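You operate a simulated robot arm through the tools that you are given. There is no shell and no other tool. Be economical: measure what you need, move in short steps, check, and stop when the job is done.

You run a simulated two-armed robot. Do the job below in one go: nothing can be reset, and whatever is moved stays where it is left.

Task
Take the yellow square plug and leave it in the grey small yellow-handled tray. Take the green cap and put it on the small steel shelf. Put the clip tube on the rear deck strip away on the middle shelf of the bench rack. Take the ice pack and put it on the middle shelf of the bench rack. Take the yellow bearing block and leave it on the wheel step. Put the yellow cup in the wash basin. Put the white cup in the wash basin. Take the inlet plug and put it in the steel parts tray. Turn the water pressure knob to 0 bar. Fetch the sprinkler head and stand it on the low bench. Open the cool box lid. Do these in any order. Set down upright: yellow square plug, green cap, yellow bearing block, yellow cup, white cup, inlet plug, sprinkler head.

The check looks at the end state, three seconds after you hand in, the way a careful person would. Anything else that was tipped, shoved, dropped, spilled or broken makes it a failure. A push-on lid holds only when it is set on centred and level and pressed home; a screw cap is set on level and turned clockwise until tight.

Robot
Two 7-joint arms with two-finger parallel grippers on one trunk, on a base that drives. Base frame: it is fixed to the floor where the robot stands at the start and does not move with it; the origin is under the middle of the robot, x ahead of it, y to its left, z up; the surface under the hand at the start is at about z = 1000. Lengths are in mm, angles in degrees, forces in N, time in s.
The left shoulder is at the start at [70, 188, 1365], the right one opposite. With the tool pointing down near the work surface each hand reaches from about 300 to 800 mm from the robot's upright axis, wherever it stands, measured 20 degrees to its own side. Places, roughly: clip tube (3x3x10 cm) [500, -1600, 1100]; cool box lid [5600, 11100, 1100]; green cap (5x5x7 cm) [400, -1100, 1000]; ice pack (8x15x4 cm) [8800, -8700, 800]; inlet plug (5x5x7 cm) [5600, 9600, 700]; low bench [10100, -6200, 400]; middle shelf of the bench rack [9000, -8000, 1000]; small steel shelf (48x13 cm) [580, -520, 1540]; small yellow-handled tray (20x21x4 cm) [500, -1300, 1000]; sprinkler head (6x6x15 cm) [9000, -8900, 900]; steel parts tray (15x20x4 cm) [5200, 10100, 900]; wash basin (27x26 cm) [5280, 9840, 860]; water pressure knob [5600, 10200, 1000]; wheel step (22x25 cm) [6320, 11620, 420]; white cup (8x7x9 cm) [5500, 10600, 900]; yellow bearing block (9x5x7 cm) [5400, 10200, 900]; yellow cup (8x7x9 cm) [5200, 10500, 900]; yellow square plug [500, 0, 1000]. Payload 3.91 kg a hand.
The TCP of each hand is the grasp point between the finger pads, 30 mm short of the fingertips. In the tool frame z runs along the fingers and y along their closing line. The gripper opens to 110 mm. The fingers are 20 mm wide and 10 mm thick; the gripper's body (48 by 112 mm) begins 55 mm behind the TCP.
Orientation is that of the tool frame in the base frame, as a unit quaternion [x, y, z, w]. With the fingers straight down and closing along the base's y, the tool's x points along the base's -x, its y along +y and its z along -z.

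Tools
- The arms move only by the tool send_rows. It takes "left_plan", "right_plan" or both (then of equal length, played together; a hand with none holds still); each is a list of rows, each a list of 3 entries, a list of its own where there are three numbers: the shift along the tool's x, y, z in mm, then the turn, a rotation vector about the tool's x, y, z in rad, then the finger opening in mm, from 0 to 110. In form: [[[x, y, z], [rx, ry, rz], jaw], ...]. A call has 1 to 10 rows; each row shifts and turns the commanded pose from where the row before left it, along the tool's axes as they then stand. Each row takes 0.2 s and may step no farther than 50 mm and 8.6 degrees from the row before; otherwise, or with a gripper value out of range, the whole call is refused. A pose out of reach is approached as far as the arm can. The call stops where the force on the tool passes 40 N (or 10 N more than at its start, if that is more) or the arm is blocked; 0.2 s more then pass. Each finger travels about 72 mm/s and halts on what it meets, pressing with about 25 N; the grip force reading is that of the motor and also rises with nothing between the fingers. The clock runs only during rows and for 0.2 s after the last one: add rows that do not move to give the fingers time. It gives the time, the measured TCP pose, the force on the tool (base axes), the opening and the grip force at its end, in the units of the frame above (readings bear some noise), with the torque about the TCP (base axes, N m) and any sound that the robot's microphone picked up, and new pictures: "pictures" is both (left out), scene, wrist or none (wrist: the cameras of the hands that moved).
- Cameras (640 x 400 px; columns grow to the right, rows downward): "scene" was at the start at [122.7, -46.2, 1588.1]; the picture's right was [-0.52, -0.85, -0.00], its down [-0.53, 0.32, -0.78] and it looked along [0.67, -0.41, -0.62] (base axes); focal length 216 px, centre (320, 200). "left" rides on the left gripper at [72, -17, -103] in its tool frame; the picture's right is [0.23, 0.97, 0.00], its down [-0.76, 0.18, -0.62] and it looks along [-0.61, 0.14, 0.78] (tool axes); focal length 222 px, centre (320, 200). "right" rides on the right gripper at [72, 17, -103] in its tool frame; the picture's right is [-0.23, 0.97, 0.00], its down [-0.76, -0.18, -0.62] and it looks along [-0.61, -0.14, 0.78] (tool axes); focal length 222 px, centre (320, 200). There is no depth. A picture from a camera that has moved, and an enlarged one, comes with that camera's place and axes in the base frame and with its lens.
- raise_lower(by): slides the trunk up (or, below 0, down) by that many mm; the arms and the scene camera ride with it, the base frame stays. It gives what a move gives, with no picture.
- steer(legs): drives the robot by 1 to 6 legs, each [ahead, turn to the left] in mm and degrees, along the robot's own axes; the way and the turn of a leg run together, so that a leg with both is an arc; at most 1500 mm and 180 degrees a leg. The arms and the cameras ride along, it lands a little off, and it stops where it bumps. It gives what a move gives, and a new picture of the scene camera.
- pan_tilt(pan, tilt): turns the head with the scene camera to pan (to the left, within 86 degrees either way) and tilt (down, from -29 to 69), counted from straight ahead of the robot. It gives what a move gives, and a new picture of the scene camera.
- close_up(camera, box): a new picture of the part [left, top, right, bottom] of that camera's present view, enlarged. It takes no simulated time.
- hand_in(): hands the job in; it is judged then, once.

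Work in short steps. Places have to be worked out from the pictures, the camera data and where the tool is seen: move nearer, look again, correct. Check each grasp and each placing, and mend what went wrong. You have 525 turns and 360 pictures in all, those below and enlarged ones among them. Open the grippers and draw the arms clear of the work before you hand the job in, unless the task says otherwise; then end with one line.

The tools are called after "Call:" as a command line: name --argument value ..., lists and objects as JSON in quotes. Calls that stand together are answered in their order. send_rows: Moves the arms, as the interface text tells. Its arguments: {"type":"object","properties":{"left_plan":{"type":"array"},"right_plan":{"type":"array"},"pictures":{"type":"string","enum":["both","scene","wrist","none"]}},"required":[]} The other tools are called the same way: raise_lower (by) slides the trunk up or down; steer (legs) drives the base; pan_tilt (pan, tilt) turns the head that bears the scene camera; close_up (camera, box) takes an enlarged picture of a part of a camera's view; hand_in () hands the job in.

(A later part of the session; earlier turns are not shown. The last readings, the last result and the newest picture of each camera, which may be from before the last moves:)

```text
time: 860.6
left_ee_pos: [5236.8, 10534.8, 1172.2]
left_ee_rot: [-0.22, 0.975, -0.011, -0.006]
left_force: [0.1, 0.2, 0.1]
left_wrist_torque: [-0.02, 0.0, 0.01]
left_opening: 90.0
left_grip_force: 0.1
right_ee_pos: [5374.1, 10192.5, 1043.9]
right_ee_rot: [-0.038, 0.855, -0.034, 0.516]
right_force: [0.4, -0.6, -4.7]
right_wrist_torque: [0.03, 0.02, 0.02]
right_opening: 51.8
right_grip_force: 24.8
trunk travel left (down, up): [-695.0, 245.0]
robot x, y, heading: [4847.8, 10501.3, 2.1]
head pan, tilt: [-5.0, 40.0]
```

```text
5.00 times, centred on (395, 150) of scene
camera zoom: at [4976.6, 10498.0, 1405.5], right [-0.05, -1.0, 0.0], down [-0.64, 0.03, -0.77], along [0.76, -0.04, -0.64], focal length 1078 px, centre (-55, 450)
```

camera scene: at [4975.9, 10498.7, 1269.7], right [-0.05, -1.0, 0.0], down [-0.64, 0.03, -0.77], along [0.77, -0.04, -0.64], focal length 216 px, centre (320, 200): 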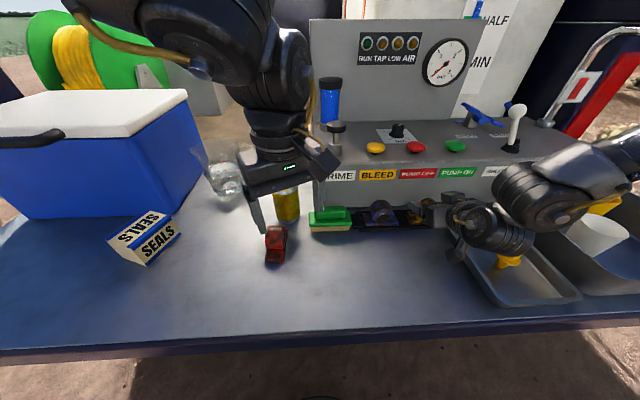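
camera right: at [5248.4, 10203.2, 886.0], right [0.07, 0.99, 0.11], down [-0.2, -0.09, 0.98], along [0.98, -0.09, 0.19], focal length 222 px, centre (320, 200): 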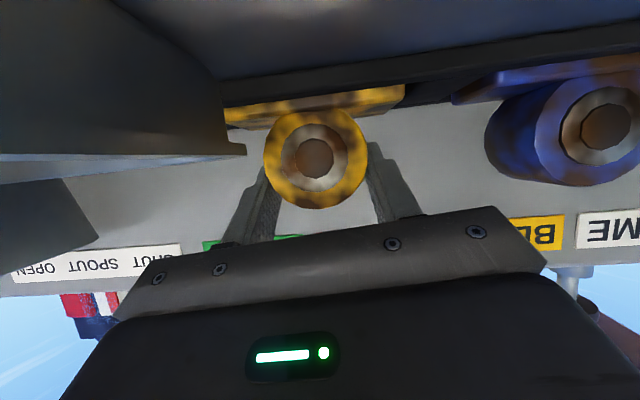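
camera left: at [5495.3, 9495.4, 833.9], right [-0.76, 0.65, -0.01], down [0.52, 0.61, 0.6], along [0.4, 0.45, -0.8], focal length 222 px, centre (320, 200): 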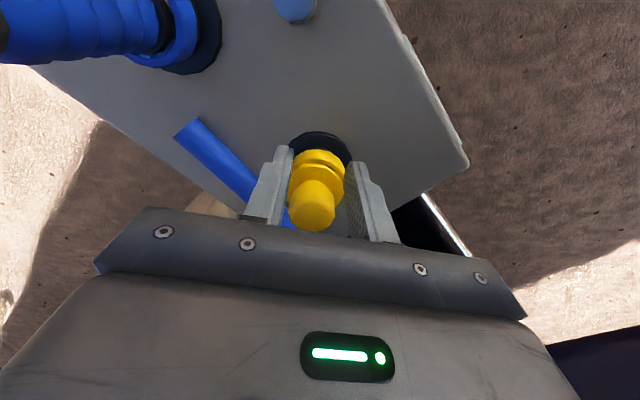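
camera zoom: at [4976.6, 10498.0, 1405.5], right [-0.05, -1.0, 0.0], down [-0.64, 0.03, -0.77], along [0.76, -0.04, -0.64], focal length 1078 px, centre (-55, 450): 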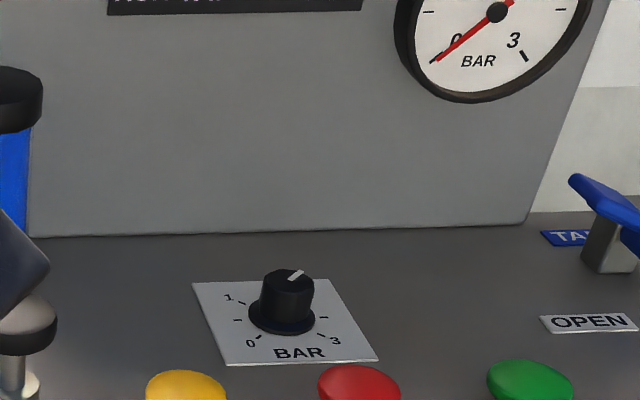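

The pointer is at 2 bar, 0 is 180° counter-clockwise. I'll deliver the bearing first. Back out, go north past the vehicle's corner and look along its north side.

Call:
steer --legs '[[-500, 0], [0, 88], [1500, 0], [500, 0]]'

Call:
pan_tilt --pan -75 --tilt 20

```text
time: 877.0
left_ee_pos: [4313.6, 12906.5, 1172.8]
left_ee_rot: [0.836, -0.549, 0.012, -0.004]
left_force: [-0.6, 0.4, 0.0]
left_wrist_torque: [-0.01, -0.02, 0.01]
left_opening: 89.8
left_grip_force: 0.0
right_ee_pos: [4659.9, 13030.9, 1044.9]
right_ee_rot: [0.621, -0.587, -0.336, -0.395]
right_force: [-0.4, -0.1, -3.7]
right_wrist_torque: [-0.01, -0.01, 0.0]
right_opening: 52.0
right_grip_force: 24.5
trunk travel left (down, up): [-695.0, 245.0]
robot x, y, heading: [4330.1, 12512.4, 89.8]
head pan, tilt: [-5.0, 40.0]
camera scene: at [4338.2, 12644.4, 1405.7], right [1.0, -0.08, 0.0], down [-0.05, -0.64, -0.77], along [0.06, 0.76, -0.64], focal length 216 px, centre (320, 200)
```

scene: 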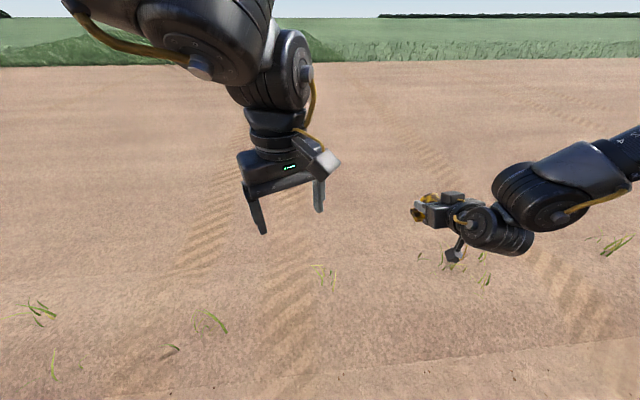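

```text
time: 878.4
left_ee_pos: [4313.2, 12908.8, 1172.6]
left_ee_rot: [0.836, -0.549, 0.012, -0.003]
left_force: [0.2, 0.1, 0.1]
left_wrist_torque: [0.01, 0.01, -0.01]
left_opening: 90.0
left_grip_force: 0.1
right_ee_pos: [4661.3, 13032.6, 1044.2]
right_ee_rot: [0.622, -0.588, -0.335, -0.394]
right_force: [-0.6, -0.4, -5.0]
right_wrist_torque: [0.01, 0.01, -0.03]
right_opening: 52.0
right_grip_force: 24.9
trunk travel left (down, up): [-695.0, 245.0]
robot x, y, heading: [4327.3, 12511.7, 90.3]
head pan, tilt: [-75.0, 20.0]
camera scene: at [4421.0, 12584.6, 1437.0], right [0.26, -0.96, 0.0], down [-0.33, -0.09, -0.94], along [0.91, 0.25, -0.34], focal length 216 px, centre (320, 200)
```

scene: 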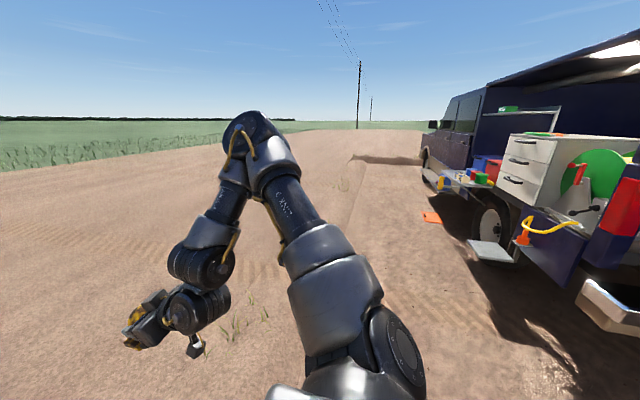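

The wheel step is the plate at ≈(6300,11635). Drive east to x≈6620 at y≈12510 and face south.

Call:
steer --legs '[[0, -90.3], [1500, 0], [790, 0], [0, -90]]'

Call:
pan_tilt --pan -20 --tilt 45

```text
time: 897.1
left_ee_pos: [6590.3, 12086.9, 1170.8]
left_ee_rot: [0.555, 0.832, -0.004, -0.012]
left_force: [0.4, 0.4, 0.7]
left_wrist_torque: [0.01, 0.03, -0.01]
left_opening: 90.3
left_grip_force: 0.1
right_ee_pos: [6240.3, 11967.0, 1044.2]
right_ee_rot: [0.593, 0.617, -0.397, 0.332]
right_force: [0.2, 0.5, -4.5]
right_wrist_torque: [-0.02, -0.01, -0.04]
right_opening: 52.0
right_grip_force: 24.8
trunk travel left (down, up): [-695.0, 245.0]
robot x, y, heading: [6579.2, 12484.5, -90.8]
head pan, tilt: [-75.0, 20.0]
camera scene: at [6485.5, 12408.7, 1437.0], right [-0.25, 0.97, 0.0], down [0.33, 0.08, -0.94], along [-0.91, -0.23, -0.34], focal length 216 px, centre (320, 200)
```

scene: 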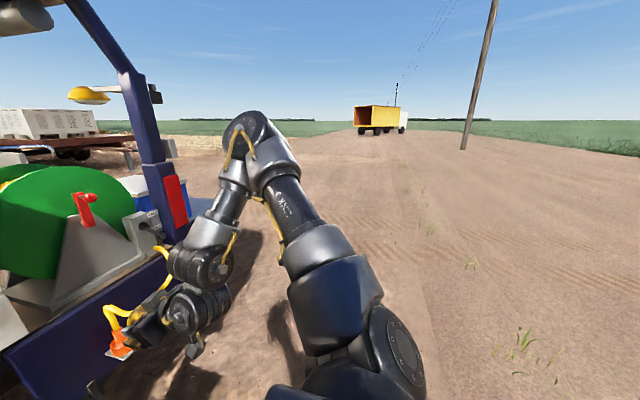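

```text
time: 898.4
left_ee_pos: [6590.6, 12087.2, 1172.9]
left_ee_rot: [0.556, 0.831, -0.003, -0.013]
left_force: [0.3, 0.6, -0.1]
left_wrist_torque: [0.03, 0.03, 0.01]
left_opening: 90.1
left_grip_force: 0.0
right_ee_pos: [6240.9, 11968.1, 1043.8]
right_ee_rot: [0.593, 0.617, -0.397, 0.332]
right_force: [0.6, 0.0, -4.8]
right_wrist_torque: [0.0, 0.01, 0.01]
right_opening: 52.1
right_grip_force: 25.2
trunk travel left (down, up): [-695.0, 245.0]
robot x, y, heading: [6579.9, 12484.7, -90.8]
head pan, tilt: [-20.0, 45.0]
camera scene: at [6546.7, 12355.6, 1398.4], right [-0.94, 0.35, 0.0], down [0.25, 0.66, -0.71], along [-0.25, -0.66, -0.71], focal length 216 px, centre (320, 200)
```

scene: 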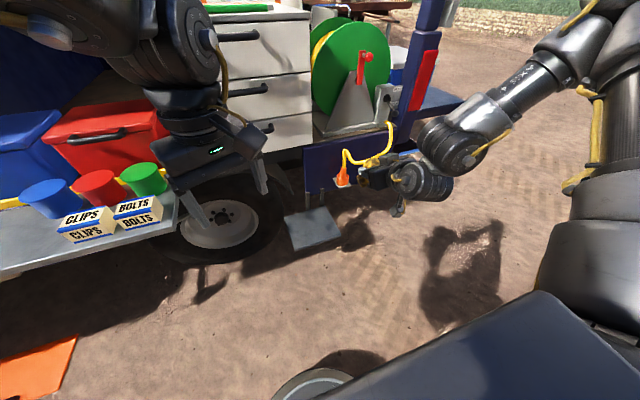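

Step plate centre ≈(6323,11638), z≈420. Lower the trunk 400+70 mm here, then turn 6° left and approach.

Call:
raise_lower --by -400

Call:
raise_lower --by -70

Call:
steer --legs '[[0, 6], [200, 0]]'

Call:
close_up --camera "right" --box '[0, 0, 640, 400]'

```text
time: 902.2
left_ee_pos: [6590.7, 12086.9, 771.9]
left_ee_rot: [0.555, 0.832, -0.004, -0.011]
left_force: [-0.1, -0.6, -0.3]
left_wrist_torque: [-0.01, 0.01, 0.0]
left_opening: 90.0
left_grip_force: 0.0
right_ee_pos: [6241.9, 11968.0, 644.1]
right_ee_rot: [0.593, 0.617, -0.397, 0.331]
right_force: [0.4, -0.3, -3.5]
right_wrist_torque: [-0.02, 0.0, 0.01]
right_opening: 51.8
right_grip_force: 24.9
trunk travel left (down, up): [-295.0, 645.0]
robot x, y, heading: [6576.9, 12484.1, -90.7]
head pan, tilt: [-20.0, 45.0]
```

```text
time: 903.3
left_ee_pos: [6589.5, 12087.3, 702.1]
left_ee_rot: [0.556, 0.831, -0.003, -0.012]
left_force: [-0.7, -0.2, -0.7]
left_wrist_torque: [-0.02, 0.01, 0.02]
left_opening: 90.0
left_grip_force: 0.0
right_ee_pos: [6242.2, 11968.2, 575.3]
right_ee_rot: [0.593, 0.617, -0.398, 0.332]
right_force: [-0.3, -0.2, -4.3]
right_wrist_torque: [0.07, -0.01, 0.03]
right_opening: 52.1
right_grip_force: 24.5
trunk travel left (down, up): [-225.0, 715.0]
robot x, y, heading: [6573.6, 12486.4, -90.6]
head pan, tilt: [-20.0, 45.0]
```

```text
time: 905.4
left_ee_pos: [6650.5, 11889.0, 701.2]
left_ee_rot: [0.511, 0.859, -0.004, -0.013]
left_force: [0.2, -0.4, -0.5]
left_wrist_torque: [0.03, 0.0, 0.01]
left_opening: 90.2
left_grip_force: 0.2
right_ee_pos: [6316.5, 11734.2, 573.6]
right_ee_rot: [0.559, 0.648, -0.378, 0.353]
right_force: [-0.3, -0.2, -3.0]
right_wrist_torque: [0.02, -0.01, 0.0]
right_opening: 52.0
right_grip_force: 25.1
trunk travel left (down, up): [-225.0, 715.0]
robot x, y, heading: [6595.0, 12284.0, -84.7]
head pan, tilt: [-20.0, 45.0]
camera scene: at [6579.2, 12151.7, 928.2], right [-0.97, 0.25, 0.0], down [0.18, 0.68, -0.71], along [-0.18, -0.68, -0.71], focal length 216 px, centre (320, 200)
```

scene: 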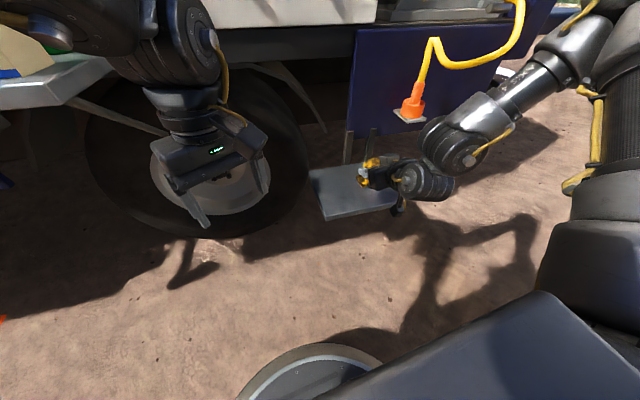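

```text
1.00 times, centred on (320, 200) of right (not enlarged: the box is as wide or as high as the picture)
camera zoom: at [6320.4, 11859.4, 557.0], right [0.99, -0.02, 0.11], down [-0.1, 0.19, 0.98], along [-0.04, -0.98, 0.18], focal length 222 px, centre (320, 200)
```

zoom: 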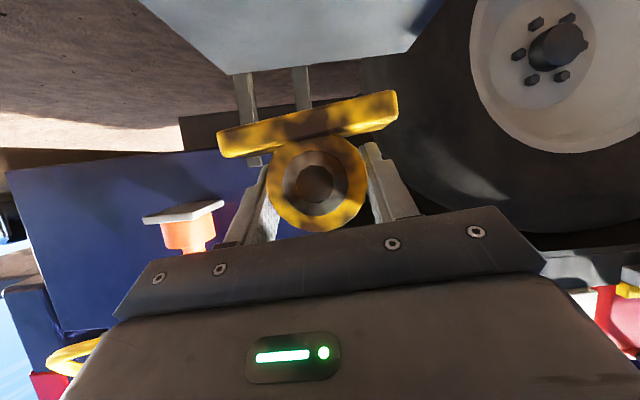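

Plate spans x 6209–6448, y 11515–11735, z≈425. Advance 103 mm and lower 85 mm.

Call:
steer --legs '[[103, 0]]'

Call:
raise_lower --by -80

Call:
close_up --camera "right" --box '[0, 0, 640, 400]'

```text
time: 906.6
left_ee_pos: [6658.6, 11786.1, 701.2]
left_ee_rot: [0.514, 0.858, -0.004, -0.013]
left_force: [-0.3, 0.2, -0.4]
left_wrist_torque: [0.0, 0.0, -0.06]
left_opening: 90.3
left_grip_force: 0.1
right_ee_pos: [6322.9, 11632.4, 574.0]
right_ee_rot: [0.561, 0.647, -0.38, 0.351]
right_force: [-0.3, -0.5, -4.4]
right_wrist_torque: [0.02, -0.02, 0.01]
right_opening: 52.2
right_grip_force: 25.1
trunk travel left (down, up): [-225.0, 715.0]
robot x, y, heading: [6604.7, 12179.0, -84.9]
head pan, tilt: [-20.0, 45.0]
camera scene: at [6588.0, 12048.9, 928.2], right [-0.97, 0.26, 0.0], down [0.18, 0.68, -0.71], along [-0.18, -0.68, -0.71], focal length 216 px, centre (320, 200)
```

scene: 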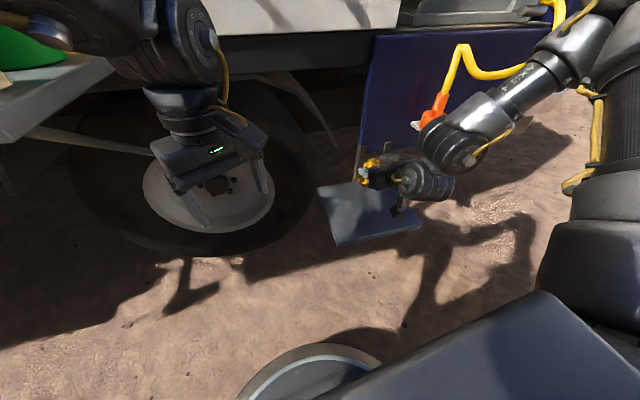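

```text
time: 907.8
left_ee_pos: [6658.9, 11786.2, 622.1]
left_ee_rot: [0.513, 0.858, -0.004, -0.013]
left_force: [0.0, -0.2, 0.5]
left_wrist_torque: [-0.03, -0.01, -0.01]
left_opening: 90.1
left_grip_force: 0.2
right_ee_pos: [6323.1, 11633.1, 494.6]
right_ee_rot: [0.561, 0.646, -0.381, 0.352]
right_force: [0.5, 1.1, -3.9]
right_wrist_torque: [0.0, 0.0, -0.01]
right_opening: 51.9
right_grip_force: 25.3
trunk travel left (down, up): [-145.0, 795.0]
robot x, y, heading: [6606.2, 12180.0, -84.5]
head pan, tilt: [-20.0, 45.0]
```

```text
1.00 times, centred on (320, 200) of right (not enlarged: the box is as wide or as high as the picture)
camera zoom: at [6328.2, 11758.3, 477.5], right [0.99, -0.02, 0.11], down [-0.1, 0.19, 0.98], along [-0.04, -0.98, 0.19], focal length 222 px, centre (320, 200)
```

zoom: 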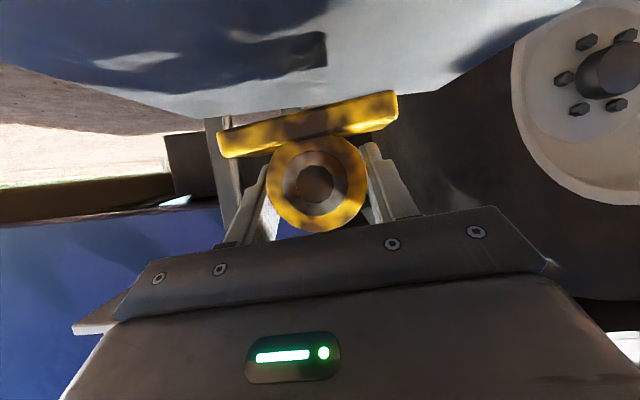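

Continue lowering to contact.

Call:
raise_lower --by -15

Call:
raise_lower --by -6

Call:
raise_lower --by -5

Call:
close_up --camera "right" --box '[160, 0, 480, 200]'

```text
time: 908.4
left_ee_pos: [6659.1, 11786.3, 608.3]
left_ee_rot: [0.513, 0.859, -0.004, -0.011]
left_force: [-0.6, -0.6, 0.3]
left_wrist_torque: [0.02, -0.01, 0.0]
left_opening: 90.2
left_grip_force: 0.0
right_ee_pos: [6323.5, 11634.2, 480.3]
right_ee_rot: [0.561, 0.647, -0.38, 0.351]
right_force: [-0.2, -0.6, -3.8]
right_wrist_torque: [0.01, -0.01, 0.03]
right_opening: 51.5
right_grip_force: 25.4
trunk travel left (down, up): [-130.0, 810.0]
robot x, y, heading: [6605.6, 12183.6, -84.9]
head pan, tilt: [-20.0, 45.0]
```

```text
time: 908.9
left_ee_pos: [6659.2, 11786.2, 601.5]
left_ee_rot: [0.513, 0.859, -0.004, -0.011]
left_force: [0.2, -0.4, 0.2]
left_wrist_torque: [0.01, -0.01, 0.02]
left_opening: 89.8
left_grip_force: 0.1
right_ee_pos: [6322.6, 11633.4, 473.6]
right_ee_rot: [0.561, 0.646, -0.38, 0.352]
right_force: [-0.6, 0.8, -4.2]
right_wrist_torque: [-0.01, 0.0, 0.0]
right_opening: 52.1
right_grip_force: 24.4
trunk travel left (down, up): [-124.0, 816.0]
robot x, y, heading: [6604.9, 12177.4, -84.9]
head pan, tilt: [-20.0, 45.0]
```

```text
time: 909.5
left_ee_pos: [6658.6, 11787.0, 595.7]
left_ee_rot: [0.512, 0.859, -0.004, -0.012]
left_force: [0.7, -0.3, 0.8]
left_wrist_torque: [0.0, -0.02, -0.01]
left_opening: 90.3
left_grip_force: 0.1
right_ee_pos: [6322.3, 11633.0, 468.7]
right_ee_rot: [0.561, 0.646, -0.38, 0.352]
right_force: [-0.2, 0.4, -3.5]
right_wrist_torque: [0.03, -0.01, 0.01]
right_opening: 52.0
right_grip_force: 24.8
trunk travel left (down, up): [-119.0, 821.0]
robot x, y, heading: [6603.7, 12179.3, -84.7]
head pan, tilt: [-20.0, 45.0]
```

```text
2.00 times, centred on (320, 100) of right
camera zoom: at [6328.2, 11758.3, 451.3], right [0.99, -0.02, 0.11], down [-0.1, 0.19, 0.98], along [-0.04, -0.98, 0.19], focal length 444 px, centre (320, 400)
```

zoom: 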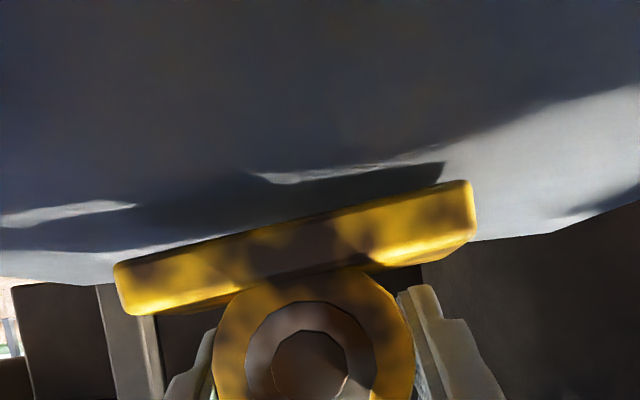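

Call:
raise_lower --by -5

Call:
raise_lower --by -5

Call:
raise_lower --by -4

```text
time: 910.0
left_ee_pos: [6659.2, 11786.2, 590.6]
left_ee_rot: [0.513, 0.858, -0.005, -0.012]
left_force: [-0.2, 0.8, -0.7]
left_wrist_torque: [-0.04, -0.01, 0.01]
left_opening: 90.0
left_grip_force: 0.0
right_ee_pos: [6323.0, 11633.1, 464.9]
right_ee_rot: [0.56, 0.645, -0.381, 0.352]
right_force: [-1.3, -0.7, 6.0]
right_wrist_torque: [0.15, -0.31, -0.02]
right_opening: 51.8
right_grip_force: 25.0
trunk travel left (down, up): [-114.0, 826.0]
robot x, y, heading: [6604.6, 12177.4, -85.0]
head pan, tilt: [-20.0, 45.0]
```

```text
time: 910.6
left_ee_pos: [6658.4, 11787.8, 586.5]
left_ee_rot: [0.513, 0.858, -0.005, -0.011]
left_force: [-1.4, 0.6, -0.1]
left_wrist_torque: [0.04, 0.01, 0.02]
left_opening: 90.2
left_grip_force: 0.0
right_ee_pos: [6322.9, 11633.4, 460.0]
right_ee_rot: [0.561, 0.644, -0.383, 0.352]
right_force: [-5.9, 1.0, 16.1]
right_wrist_torque: [-0.44, -0.66, -0.13]
right_opening: 52.7
right_grip_force: 24.9
trunk travel left (down, up): [-109.0, 831.0]
robot x, y, heading: [6603.3, 12179.9, -84.9]
head pan, tilt: [-20.0, 45.0]
```

```text
time: 911.1
left_ee_pos: [6658.9, 11788.4, 583.8]
left_ee_rot: [0.513, 0.858, -0.005, -0.01]
left_force: [-0.1, -0.8, 0.9]
left_wrist_torque: [0.03, 0.01, 0.0]
left_opening: 90.1
left_grip_force: 0.0
right_ee_pos: [6324.2, 11632.9, 459.0]
right_ee_rot: [0.559, 0.643, -0.383, 0.357]
right_force: [-0.3, 2.4, 13.6]
right_wrist_torque: [0.05, -0.79, 0.05]
right_opening: 52.6
right_grip_force: 24.6
trunk travel left (down, up): [-105.0, 835.0]
robot x, y, heading: [6605.3, 12183.1, -84.9]
head pan, tilt: [-20.0, 45.0]
stopped: the force on the tool passed its limit at 40 N (the readings are from after the stop); the commanded pose is now the measured one
```

Seated with contact. Open and rise straight up.

Call:
send_rows --right_plan '[[[0, 0, 0], [0, 0, 0], 65], [[0, 0, 0], [0, 0, 0], 82], [[0, 0, 0], [0, 0, 0], 82]]' --pictures "none"

Call:
raise_lower --by 100

Call:
steer --legs '[[-250, 0]]'

Call:
close_up --camera "right" --box '[0, 0, 640, 400]'

```text
time: 911.9
left_ee_pos: [6659.1, 11787.1, 583.1]
left_ee_rot: [0.513, 0.858, -0.005, -0.01]
left_force: [0.5, -0.2, 0.3]
left_wrist_torque: [-0.01, 0.01, 0.01]
left_opening: 90.0
left_grip_force: 0.1
right_ee_pos: [6324.1, 11631.4, 460.9]
right_ee_rot: [0.559, 0.643, -0.384, 0.356]
right_force: [-5.1, -3.7, 23.6]
right_wrist_torque: [-0.57, -0.87, -0.32]
right_opening: 78.2
right_grip_force: 0.0
trunk travel left (down, up): [-105.0, 835.0]
robot x, y, heading: [6604.9, 12179.1, -84.9]
head pan, tilt: [-20.0, 45.0]
```

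```text
time: 913.2
left_ee_pos: [6658.1, 11785.9, 683.5]
left_ee_rot: [0.513, 0.858, -0.005, -0.011]
left_force: [0.6, 0.1, 0.0]
left_wrist_torque: [0.0, -0.01, -0.01]
left_opening: 90.1
left_grip_force: 0.0
right_ee_pos: [6322.1, 11632.2, 557.0]
right_ee_rot: [0.56, 0.644, -0.382, 0.355]
right_force: [0.1, 0.5, 0.8]
right_wrist_torque: [0.03, 0.0, 0.01]
right_opening: 81.7
right_grip_force: 0.0
trunk travel left (down, up): [-205.0, 735.0]
robot x, y, heading: [6607.6, 12174.8, -84.7]
head pan, tilt: [-20.0, 45.0]
```

```text
time: 915.0
left_ee_pos: [6637.8, 12040.1, 682.8]
left_ee_rot: [0.511, 0.859, -0.004, -0.011]
left_force: [-1.1, 0.1, 1.0]
left_wrist_torque: [0.05, 0.01, 0.02]
left_opening: 89.9
left_grip_force: 0.1
right_ee_pos: [6302.3, 11884.3, 557.4]
right_ee_rot: [0.559, 0.645, -0.382, 0.354]
right_force: [-0.7, -0.5, -0.7]
right_wrist_torque: [0.02, 0.0, -0.01]
right_opening: 82.1
right_grip_force: 0.0
trunk travel left (down, up): [-205.0, 735.0]
robot x, y, heading: [6584.5, 12433.9, -84.8]
head pan, tilt: [-20.0, 45.0]
camera scene: at [6565.9, 12303.3, 908.8], right [-0.97, 0.25, 0.0], down [0.18, 0.68, -0.71], along [-0.18, -0.68, -0.71], focal length 216 px, centre (320, 200)
```

scene: 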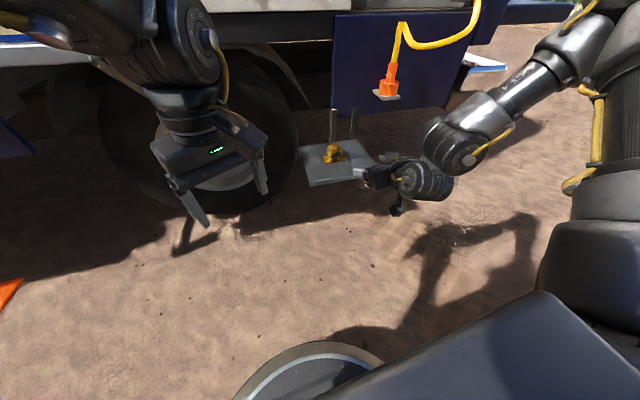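

```text
1.00 times, centred on (320, 200) of right (not enlarged: the box is as wide or as high as the picture)
camera zoom: at [6307.4, 12009.0, 539.4], right [0.99, -0.02, 0.11], down [-0.1, 0.2, 0.98], along [-0.04, -0.98, 0.19], focal length 222 px, centre (320, 200)
```

zoom: 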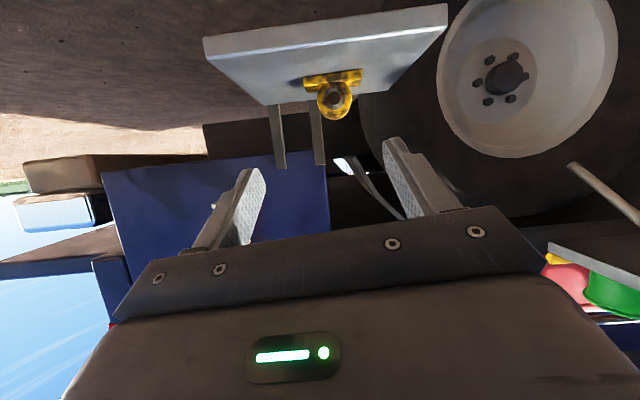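

Bearing stands upright on the step. Remaining: the lid and the knob. Raise the trunk and drive back round to (4310,11430), facing the cool box.

Call:
raise_lower --by 400

Call:
raise_lower --by 130

Call:
steer --legs '[[0, -95.2], [1500, 0], [775, 0], [0, 90], [1004, 0], [0, 90]]'

```text
time: 918.9
left_ee_pos: [6637.5, 12039.4, 1081.8]
left_ee_rot: [0.511, 0.86, -0.004, -0.012]
left_force: [0.5, 0.0, 0.6]
left_wrist_torque: [-0.02, -0.02, 0.02]
left_opening: 90.2
left_grip_force: 0.1
right_ee_pos: [6302.9, 11884.0, 958.0]
right_ee_rot: [0.56, 0.645, -0.382, 0.354]
right_force: [0.9, -0.7, 0.1]
right_wrist_torque: [-0.02, 0.0, -0.02]
right_opening: 81.7
right_grip_force: 0.1
trunk travel left (down, up): [-605.0, 335.0]
robot x, y, heading: [6582.6, 12432.6, -84.9]
head pan, tilt: [-20.0, 45.0]
```

```text
time: 920.5
left_ee_pos: [6636.4, 12040.0, 1213.3]
left_ee_rot: [0.512, 0.859, -0.004, -0.012]
left_force: [0.6, 0.1, 0.2]
left_wrist_torque: [-0.01, -0.01, 0.01]
left_opening: 89.9
left_grip_force: 0.1
right_ee_pos: [6302.8, 11884.7, 1086.4]
right_ee_rot: [0.559, 0.645, -0.382, 0.355]
right_force: [-0.8, -0.3, 0.0]
right_wrist_torque: [0.02, 0.02, -0.01]
right_opening: 82.3
right_grip_force: 0.0
trunk travel left (down, up): [-735.0, 205.0]
robot x, y, heading: [6583.2, 12435.0, -84.7]
head pan, tilt: [-20.0, 45.0]
```

```text
time: 948.1
left_ee_pos: [4694.2, 11419.8, 1213.3]
left_ee_rot: [-0.205, 0.979, -0.011, -0.006]
left_force: [-0.5, 0.2, -0.1]
left_wrist_torque: [0.02, 0.02, 0.01]
left_opening: 89.9
left_grip_force: 0.0
right_ee_pos: [4822.4, 11072.4, 1088.0]
right_ee_rot: [-0.026, 0.852, -0.04, 0.521]
right_force: [0.5, -0.3, 0.3]
right_wrist_torque: [-0.02, 0.0, 0.01]
right_opening: 81.9
right_grip_force: 0.0
trunk travel left (down, up): [-735.0, 205.0]
robot x, y, heading: [4298.0, 11400.1, 0.5]
head pan, tilt: [-20.0, 45.0]
camera scene: at [4424.2, 11369.8, 1438.7], right [-0.33, -0.94, 0.0], down [-0.67, 0.24, -0.71], along [0.67, -0.24, -0.71], focal length 216 px, centre (320, 200)
```

scene: 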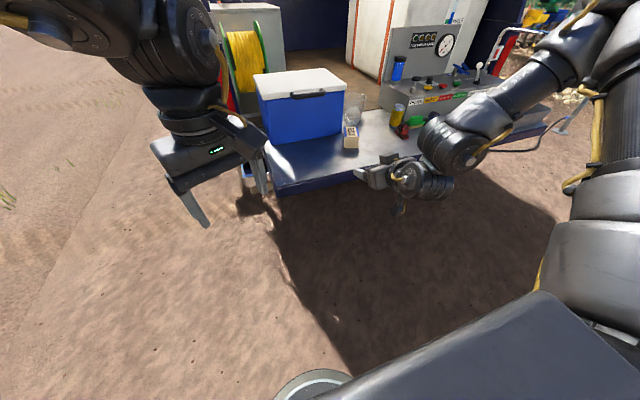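

Zoom on the cool box to see its handle and lid.

Call:
close_up --camera "scene" --box '[240, 55, 360, 155]'

```text
4.00 times, centred on (300, 105) of scene
camera zoom: at [4424.2, 11369.8, 1438.7], right [-0.33, -0.94, 0.0], down [-0.67, 0.24, -0.71], along [0.67, -0.24, -0.71], focal length 862 px, centre (400, 580)
```

zoom: 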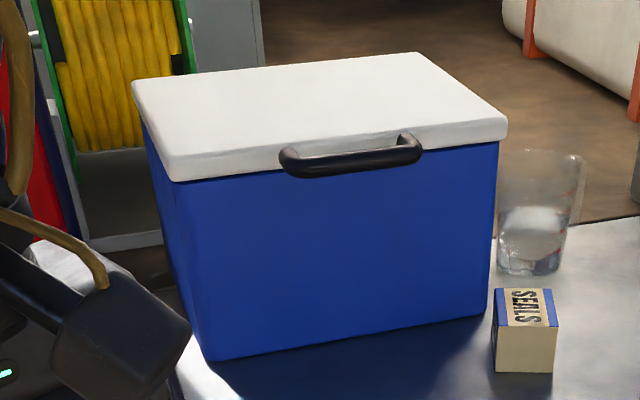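

The lid's black bar handle is at ≈(5400,11076,1088), hinge at the back. I'll lift it from below with closed fingers pointing forward: rotate the right hand to horizontal, close it, and lower 28 mm.

Call:
send_rows --right_plan '[[[0, 0, 0], [0, -0.149, 0], 40], [[0, 0, 0], [0, -0.149, 0], 10], [[0, 0, 0], [0, -0.149, 0], 0], [[0, 0, 0], [0, 0, 0], 0]]' --pictures "none"

```text
time: 949.1
left_ee_pos: [4693.7, 11415.2, 1213.2]
left_ee_rot: [-0.206, 0.979, -0.01, -0.006]
left_force: [0.2, 0.5, -0.5]
left_wrist_torque: [0.1, 0.01, 0.0]
left_opening: 90.2
left_grip_force: 0.1
right_ee_pos: [4821.7, 11079.8, 1089.6]
right_ee_rot: [-0.029, 0.767, -0.038, 0.64]
right_force: [0.7, -0.8, -0.1]
right_wrist_torque: [-0.01, -0.02, 0.02]
right_opening: 0.2
right_grip_force: 24.7
right hand out of reach, approached as far as the arm can: row 1, 2, 3
trunk travel left (down, up): [-735.0, 205.0]
robot x, y, heading: [4297.7, 11400.5, 0.6]
head pan, tilt: [-20.0, 45.0]
```

Lower 32 mm and drive 530 mm ahead; then check with the wrist camera.

Call:
raise_lower --by -32

Call:
steer --legs '[[530, 0]]'

Call:
close_up --camera "right" --box '[0, 0, 640, 400]'

```text
time: 949.9
left_ee_pos: [4694.7, 11420.3, 1180.8]
left_ee_rot: [-0.205, 0.979, -0.012, -0.006]
left_force: [-0.1, 0.0, -0.6]
left_wrist_torque: [0.01, -0.01, 0.0]
left_opening: 89.9
left_grip_force: 0.0
right_ee_pos: [4822.0, 11082.5, 1059.1]
right_ee_rot: [-0.03, 0.767, -0.04, 0.64]
right_force: [0.2, -0.7, -0.3]
right_wrist_torque: [0.01, 0.04, 0.0]
right_opening: 0.0
right_grip_force: 25.1
trunk travel left (down, up): [-703.0, 237.0]
robot x, y, heading: [4297.9, 11399.2, 0.5]
head pan, tilt: [-20.0, 45.0]
```

```text
time: 953.0
left_ee_pos: [5228.1, 11426.9, 1181.5]
left_ee_rot: [-0.208, 0.978, -0.011, -0.005]
left_force: [0.9, 0.6, -0.4]
left_wrist_torque: [0.01, 0.02, -0.01]
left_opening: 89.9
left_grip_force: 0.2
right_ee_pos: [5356.9, 11091.7, 1057.7]
right_ee_rot: [-0.031, 0.766, -0.038, 0.641]
right_force: [-0.5, -0.4, -0.2]
right_wrist_torque: [-0.01, -0.03, 0.0]
right_opening: 0.1
right_grip_force: 25.3
trunk travel left (down, up): [-703.0, 237.0]
robot x, y, heading: [4830.2, 11405.3, 1.0]
head pan, tilt: [-20.0, 45.0]
camera scene: at [4957.5, 11376.8, 1406.8], right [-0.33, -0.94, 0.0], down [-0.67, 0.23, -0.71], along [0.67, -0.23, -0.71], focal length 216 px, centre (320, 200)
```

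scene: 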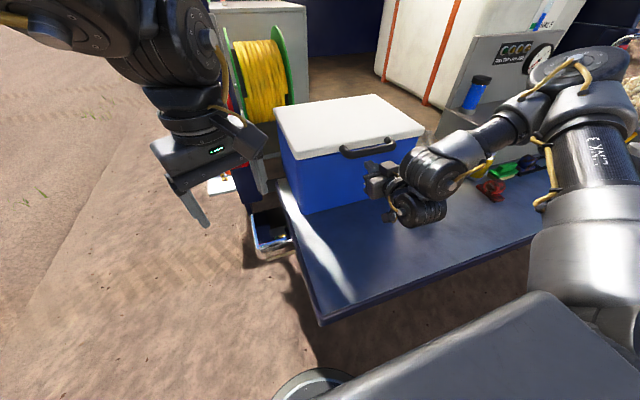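

```text
1.00 times, centred on (320, 200) of right (not enlarged: the box is as wide or as high as the picture)
camera zoom: at [5242.6, 11101.7, 1004.4], right [0.04, 0.99, 0.13], down [-0.48, -0.09, 0.87], along [0.88, -0.1, 0.47], focal length 222 px, centre (320, 200)
```

zoom: 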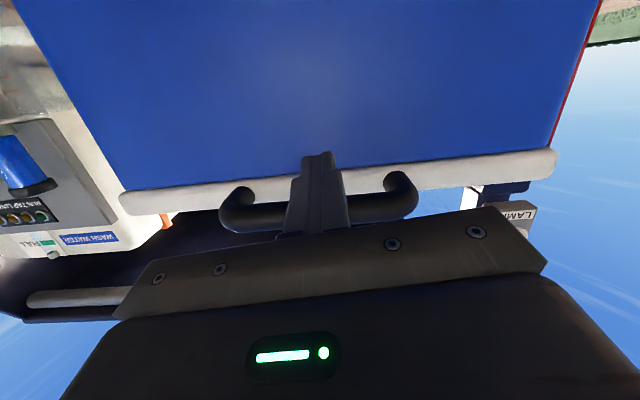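

Fingertips are just below and in front of the bar. Advance 27 mm and raise the trunk 60 mm.

Call:
steer --legs '[[27, 0]]'

Call:
raise_lower --by 60

```text
time: 953.8
left_ee_pos: [5249.6, 11428.8, 1182.6]
left_ee_rot: [-0.208, 0.978, -0.01, -0.004]
left_force: [-0.5, -0.5, 0.2]
left_wrist_torque: [-0.01, -0.04, -0.05]
left_opening: 90.2
left_grip_force: 0.0
right_ee_pos: [5380.2, 11091.4, 1060.2]
right_ee_rot: [-0.032, 0.765, -0.038, 0.642]
right_force: [-0.1, -0.9, 1.2]
right_wrist_torque: [-0.01, 0.02, -0.02]
right_opening: 0.0
right_grip_force: 25.0
trunk travel left (down, up): [-703.0, 237.0]
robot x, y, heading: [4857.3, 11407.2, 0.9]
head pan, tilt: [-20.0, 45.0]
camera scene: at [4979.3, 11377.3, 1407.3], right [-0.33, -0.94, 0.0], down [-0.67, 0.23, -0.71], along [0.67, -0.23, -0.7], focal length 216 px, centre (320, 200)
```

scene: 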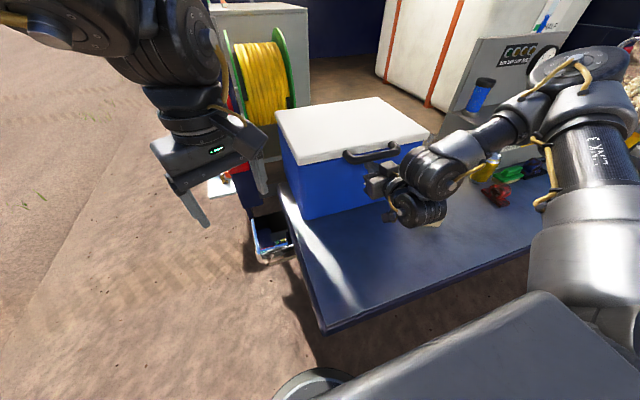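

```text
time: 954.8
left_ee_pos: [5253.9, 11427.7, 1240.7]
left_ee_rot: [-0.207, 0.978, -0.011, -0.005]
left_force: [0.1, -0.1, 0.0]
left_wrist_torque: [0.03, 0.03, -0.01]
left_opening: 90.0
left_grip_force: 0.0
right_ee_pos: [5383.8, 11091.3, 1117.5]
right_ee_rot: [-0.032, 0.767, -0.037, 0.64]
right_force: [-1.2, 0.1, -0.9]
right_wrist_torque: [-0.01, -0.02, 0.0]
right_opening: 0.1
right_grip_force: 25.0
trunk travel left (down, up): [-763.0, 177.0]
robot x, y, heading: [4857.3, 11407.0, 1.0]
head pan, tilt: [-20.0, 45.0]
```

No load felt; check with the wrist camera whether the bar was caught.

Call:
close_up --camera "right" --box '[0, 0, 640, 400]'

```text
1.00 times, centred on (320, 200) of right (not enlarged: the box is as wide or as high as the picture)
camera zoom: at [5269.1, 11101.7, 1064.3], right [0.04, 0.99, 0.13], down [-0.48, -0.09, 0.87], along [0.88, -0.1, 0.47], focal length 222 px, centre (320, 200)
```

zoom: 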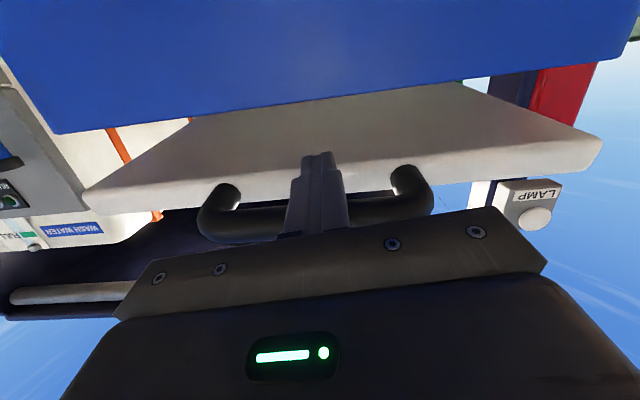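

The lid is lifting. Raise the trunk further with small forward arm moves.

Call:
raise_lower --by 90

Call:
send_rows --right_plan '[[[-4, 0, 20], [0, 0, 0], 0]]' --pictures "none"

Call:
raise_lower --by 86

Call:
send_rows --right_plan '[[[-4, 0, 20], [0, 0, 0], 0], [[-4, 0, 20], [0, 0, 0], 0]]' --pictures "wrist"

```text
time: 956.1
left_ee_pos: [5254.5, 11426.0, 1331.5]
left_ee_rot: [-0.208, 0.978, -0.011, -0.007]
left_force: [-0.5, 0.8, 0.6]
left_wrist_torque: [0.02, 0.05, 0.01]
left_opening: 89.9
left_grip_force: 0.0
right_ee_pos: [5383.8, 11090.6, 1207.8]
right_ee_rot: [-0.03, 0.766, -0.038, 0.641]
right_force: [0.0, -0.5, 0.6]
right_wrist_torque: [-0.03, 0.01, 0.02]
right_opening: 0.0
right_grip_force: 24.8
trunk travel left (down, up): [-853.0, 87.0]
robot x, y, heading: [4858.9, 11404.0, 0.9]
head pan, tilt: [-20.0, 45.0]
```

```text
time: 956.5
left_ee_pos: [5255.5, 11429.3, 1330.5]
left_ee_rot: [-0.207, 0.978, -0.012, -0.007]
left_force: [-0.2, 0.4, -0.4]
left_wrist_torque: [-0.02, -0.02, -0.02]
left_opening: 89.7
left_grip_force: 0.0
right_ee_pos: [5399.3, 11100.0, 1211.2]
right_ee_rot: [-0.03, 0.767, -0.04, 0.639]
right_force: [0.4, 0.8, 0.2]
right_wrist_torque: [0.0, 0.02, 0.01]
right_opening: 0.0
right_grip_force: 25.3
right hand out of reach, approached as far as the arm can: row 1
trunk travel left (down, up): [-853.0, 87.0]
robot x, y, heading: [4860.7, 11405.5, 1.0]
head pan, tilt: [-20.0, 45.0]
```

```text
time: 957.7
left_ee_pos: [5255.2, 11427.6, 1417.2]
left_ee_rot: [-0.208, 0.978, -0.011, -0.006]
left_force: [-0.7, 0.4, -0.2]
left_wrist_torque: [-0.01, 0.0, -0.01]
left_opening: 89.7
left_grip_force: 0.0
right_ee_pos: [5399.0, 11098.2, 1297.9]
right_ee_rot: [-0.03, 0.767, -0.04, 0.64]
right_force: [-0.7, -0.7, -0.1]
right_wrist_torque: [0.01, 0.05, 0.0]
right_opening: 0.0
right_grip_force: 25.2
trunk travel left (down, up): [-939.0, 1.0]
robot x, y, heading: [4858.9, 11405.2, 0.7]
head pan, tilt: [-20.0, 45.0]
```

```text
time: 958.3
left_ee_pos: [5250.4, 11427.8, 1418.1]
left_ee_rot: [-0.207, 0.978, -0.012, -0.004]
left_force: [0.2, -1.2, -0.4]
left_wrist_torque: [0.01, -0.02, -0.01]
left_opening: 90.0
left_grip_force: 0.1
right_ee_pos: [5402.8, 11099.7, 1300.5]
right_ee_rot: [-0.027, 0.766, -0.043, 0.641]
right_force: [-10.0, -4.0, 7.0]
right_wrist_torque: [0.05, -0.23, -0.02]
right_opening: 0.1
right_grip_force: 25.2
right hand out of reach, approached as far as the arm can: row 1, 2
trunk travel left (down, up): [-939.0, 1.0]
robot x, y, heading: [4862.6, 11406.6, 0.7]
head pan, tilt: [-20.0, 45.0]
camera right: at [5289.2, 11111.8, 1247.0], right [0.05, 0.99, 0.12], down [-0.48, -0.09, 0.87], along [0.88, -0.1, 0.47], focal length 222 px, centre (320, 200)
```

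right: 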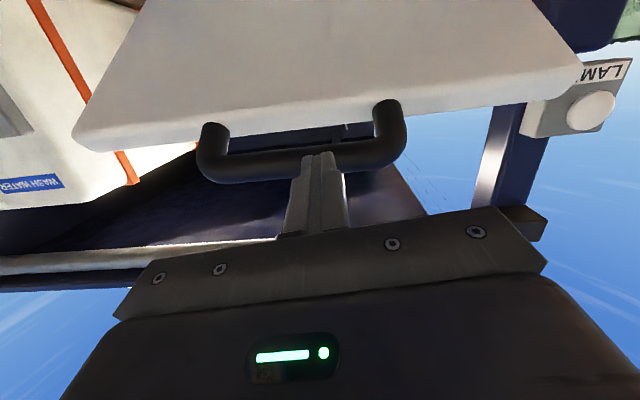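

The lid holds itself at ≈35°. Lower 55 mm to slide under it, and drive forward 150 mm to push it further open.

Call:
raise_lower --by -55

Call:
steer --legs '[[150, 0]]'

```text
time: 958.8
left_ee_pos: [5245.2, 11426.0, 1402.4]
left_ee_rot: [-0.207, 0.978, -0.012, -0.002]
left_force: [-0.8, -0.5, -0.1]
left_wrist_torque: [0.0, -0.01, -0.01]
left_opening: 89.9
left_grip_force: 0.0
right_ee_pos: [5396.5, 11100.3, 1290.8]
right_ee_rot: [-0.027, 0.761, -0.042, 0.647]
right_force: [-33.2, -5.4, 21.9]
right_wrist_torque: [0.05, -0.58, 0.05]
right_opening: 0.1
right_grip_force: 25.1
trunk travel left (down, up): [-923.0, 17.0]
robot x, y, heading: [4859.5, 11403.2, 0.7]
head pan, tilt: [-20.0, 45.0]
stopped: the force on the tool passed its limit at 44 N (the readings are from after the stop); the commanded pose is now the measured one
```

```text
time: 959.5
left_ee_pos: [5250.2, 11425.7, 1405.3]
left_ee_rot: [-0.207, 0.978, -0.011, 0.0]
left_force: [0.2, 0.6, -0.4]
left_wrist_torque: [-0.01, 0.03, 0.01]
left_opening: 90.0
left_grip_force: 0.1
right_ee_pos: [5400.7, 11100.6, 1297.0]
right_ee_rot: [-0.029, 0.757, -0.04, 0.652]
right_force: [-43.9, -13.5, 29.5]
right_wrist_torque: [0.26, -0.85, -0.22]
right_opening: 0.0
right_grip_force: 25.0
trunk travel left (down, up): [-923.0, 17.0]
robot x, y, heading: [4868.8, 11405.5, -0.2]
head pan, tilt: [-20.0, 45.0]
stopped in leg 1: the force on the tool passed its limit at 62 N (the readings are from after the stop); the commanded pose is now the measured one
camera scene: at [4976.2, 11374.5, 1628.0], right [-0.34, -0.94, 0.0], down [-0.66, 0.24, -0.71], along [0.67, -0.24, -0.7], focal length 216 px, centre (320, 200)
```

scene: 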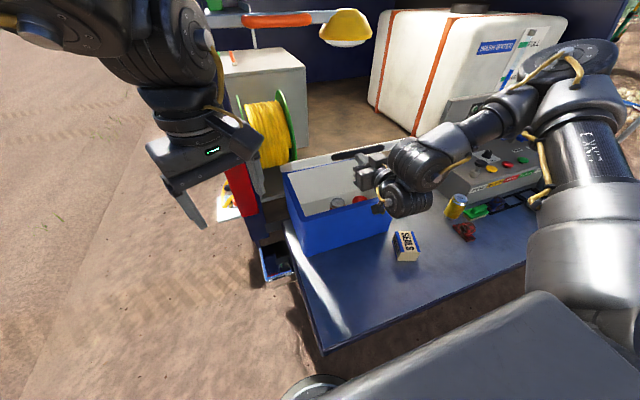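

The fingertips press the bar in line with the hinge, so it can't turn. Back off with the arm, drop below the bar, then drive under the lid.

Call:
send_rows --right_plan '[[[4, 0, -25], [0, 0, 0], 0], [[4, 0, -10], [0, 0, 0], 0], [[30, 0, 5], [0, 0, 0], 0], [[30, 0, 5], [0, 0, 0], 0]]' --pictures "wrist"

```text
time: 960.5
left_ee_pos: [5265.8, 11427.7, 1400.4]
left_ee_rot: [-0.207, 0.978, -0.011, -0.006]
left_force: [-0.3, 0.8, 0.2]
left_wrist_torque: [-0.01, 0.01, 0.01]
left_opening: 90.1
left_grip_force: 0.0
right_ee_pos: [5388.8, 11105.3, 1238.6]
right_ee_rot: [-0.027, 0.763, -0.044, 0.644]
right_force: [-0.2, -0.9, 0.8]
right_wrist_torque: [-0.01, 0.01, -0.02]
right_opening: 0.1
right_grip_force: 24.6
right hand out of reach, approached as far as the arm can: row 1, 2, 4
trunk travel left (down, up): [-923.0, 17.0]
robot x, y, heading: [4870.5, 11406.5, 0.4]
head pan, tilt: [-20.0, 45.0]
camera right: at [5275.2, 11117.4, 1184.8], right [0.05, 0.99, 0.12], down [-0.49, -0.08, 0.87], along [0.87, -0.11, 0.48], focal length 222 px, centre (320, 200)
```

right: 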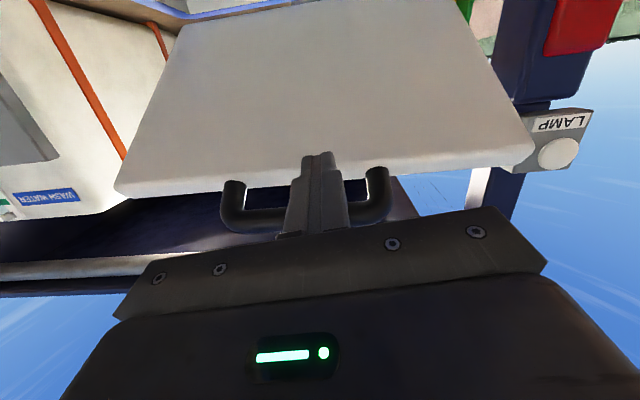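

The lid stays up on its own; the tips are now below it. Drive 130 mm forward under the lid.

Call:
steer --legs '[[130, 0]]'

Call:
send_rows --right_plan '[[[-40, 0, 0], [0, 0, 0], 0], [[-40, 0, 0], [0, 0, 0], 0], [[-40, 0, 0], [0, 0, 0], 0], [[-40, 0, 0], [0, 0, 0], 0]]' --pictures "none"

```text
time: 961.8
left_ee_pos: [5394.0, 11428.0, 1402.3]
left_ee_rot: [-0.208, 0.978, -0.011, -0.004]
left_force: [-0.7, -0.4, -0.1]
left_wrist_torque: [-0.03, -0.03, 0.01]
left_opening: 89.9
left_grip_force: 0.0
right_ee_pos: [5517.1, 11106.2, 1242.6]
right_ee_rot: [-0.028, 0.762, -0.044, 0.645]
right_force: [-0.3, 0.4, -0.2]
right_wrist_torque: [0.02, -0.02, -0.03]
right_opening: 0.1
right_grip_force: 25.0
trunk travel left (down, up): [-923.0, 17.0]
robot x, y, heading: [5003.0, 11404.8, 0.1]
head pan, tilt: [-20.0, 45.0]
camera scene: at [5123.0, 11377.1, 1626.9], right [-0.34, -0.94, 0.0], down [-0.66, 0.24, -0.71], along [0.67, -0.24, -0.71], focal length 216 px, centre (320, 200)
```

scene: 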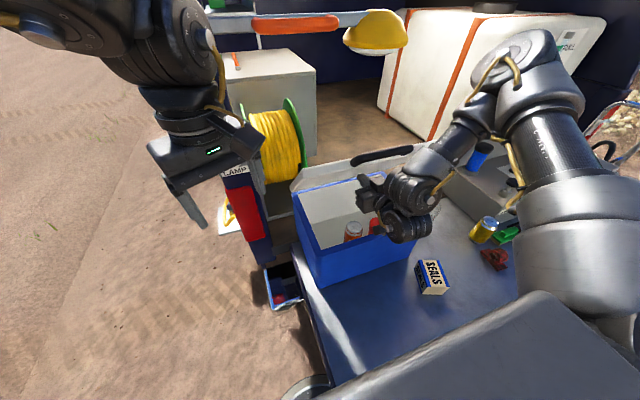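

```text
time: 962.8
left_ee_pos: [5400.3, 11434.1, 1399.4]
left_ee_rot: [-0.209, 0.978, -0.013, -0.007]
left_force: [0.1, 0.1, -0.3]
left_wrist_torque: [-0.03, 0.04, 0.01]
left_opening: 89.9
left_grip_force: 0.1
right_ee_pos: [5551.9, 11128.3, 1381.9]
right_ee_rot: [-0.037, 0.763, -0.05, 0.643]
right_force: [1.0, -0.8, 1.7]
right_wrist_torque: [-0.01, 0.13, -0.02]
right_opening: 0.0
right_grip_force: 25.1
right hand out of reach, approached as far as the arm can: row 4
trunk travel left (down, up): [-923.0, 17.0]
robot x, y, heading: [5004.1, 11408.1, 0.4]
head pan, tilt: [-20.0, 45.0]
```

The lid is now near 60°. Retract the left hand slightly and drive on 110 mm to push it towards vertical.

Call:
send_rows --left_plan '[[[40, 0, 0], [0, 0, 0], 60], [[40, 0, 0], [0, 0, 0], 40]]' --pictures "none"

Call:
steer --legs '[[110, 0]]'

```text
time: 963.4
left_ee_pos: [5323.0, 11397.9, 1401.7]
left_ee_rot: [-0.208, 0.978, -0.012, -0.005]
left_force: [0.2, -0.1, 0.5]
left_wrist_torque: [0.02, -0.03, 0.01]
left_opening: 39.8
left_grip_force: 0.1
right_ee_pos: [5549.2, 11126.7, 1382.8]
right_ee_rot: [-0.029, 0.762, -0.042, 0.646]
right_force: [0.0, -1.5, -0.3]
right_wrist_torque: [0.0, -0.03, 0.03]
right_opening: 0.1
right_grip_force: 25.0
trunk travel left (down, up): [-923.0, 17.0]
robot x, y, heading: [5000.0, 11407.1, 0.3]
head pan, tilt: [-20.0, 45.0]
```

```text
time: 964.6
left_ee_pos: [5417.3, 11395.5, 1406.7]
left_ee_rot: [-0.206, 0.978, -0.012, 0.001]
left_force: [-1.9, 0.6, 0.3]
left_wrist_torque: [0.03, -0.08, 0.0]
left_opening: 40.1
left_grip_force: 0.1
right_ee_pos: [5643.2, 11123.4, 1390.0]
right_ee_rot: [-0.027, 0.758, -0.044, 0.65]
right_force: [-1.2, -0.5, 0.1]
right_wrist_torque: [-0.01, -0.01, 0.03]
right_opening: 0.1
right_grip_force: 25.3
trunk travel left (down, up): [-923.0, 17.0]
robot x, y, heading: [5111.6, 11403.2, 0.3]
head pan, tilt: [-20.0, 45.0]
camera scene: at [5220.8, 11377.0, 1627.9], right [-0.34, -0.94, 0.0], down [-0.66, 0.24, -0.71], along [0.67, -0.24, -0.7], focal length 216 px, centre (320, 200)
```

scene: 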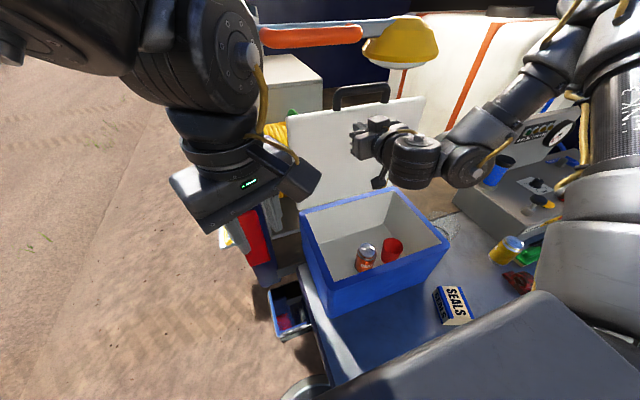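

Lid is at about 75–80°. Push 45 mm more and then back straight out.

Call:
steer --legs '[[45, 0], [-560, 0]]'

```text
time: 968.4
left_ee_pos: [4909.5, 11394.5, 1402.3]
left_ee_rot: [-0.203, 0.979, -0.01, -0.005]
left_force: [-1.0, 0.2, 0.3]
left_wrist_torque: [-0.02, 0.01, 0.01]
left_opening: 40.0
left_grip_force: 0.1
right_ee_pos: [5131.7, 11119.5, 1381.5]
right_ee_rot: [-0.025, 0.762, -0.044, 0.646]
right_force: [0.1, -0.5, 0.6]
right_wrist_torque: [0.0, -0.01, -0.02]
right_opening: 0.1
right_grip_force: 25.2
trunk travel left (down, up): [-923.0, 17.0]
robot x, y, heading: [4588.3, 11406.1, -0.2]
head pan, tilt: [-20.0, 45.0]
camera scene: at [4715.0, 11376.3, 1626.3], right [-0.34, -0.94, 0.0], down [-0.66, 0.24, -0.71], along [0.66, -0.24, -0.71], focal length 216 px, centre (320, 200)
```

scene: 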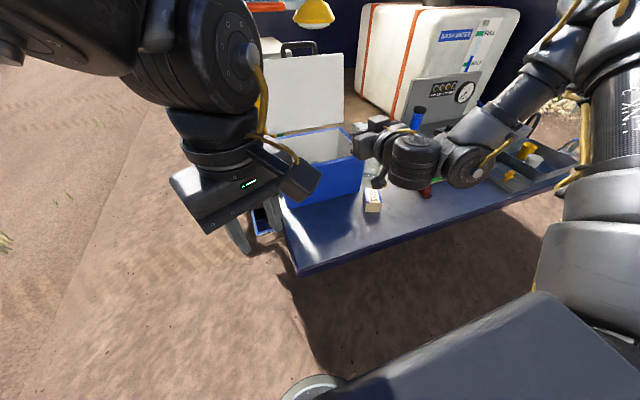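

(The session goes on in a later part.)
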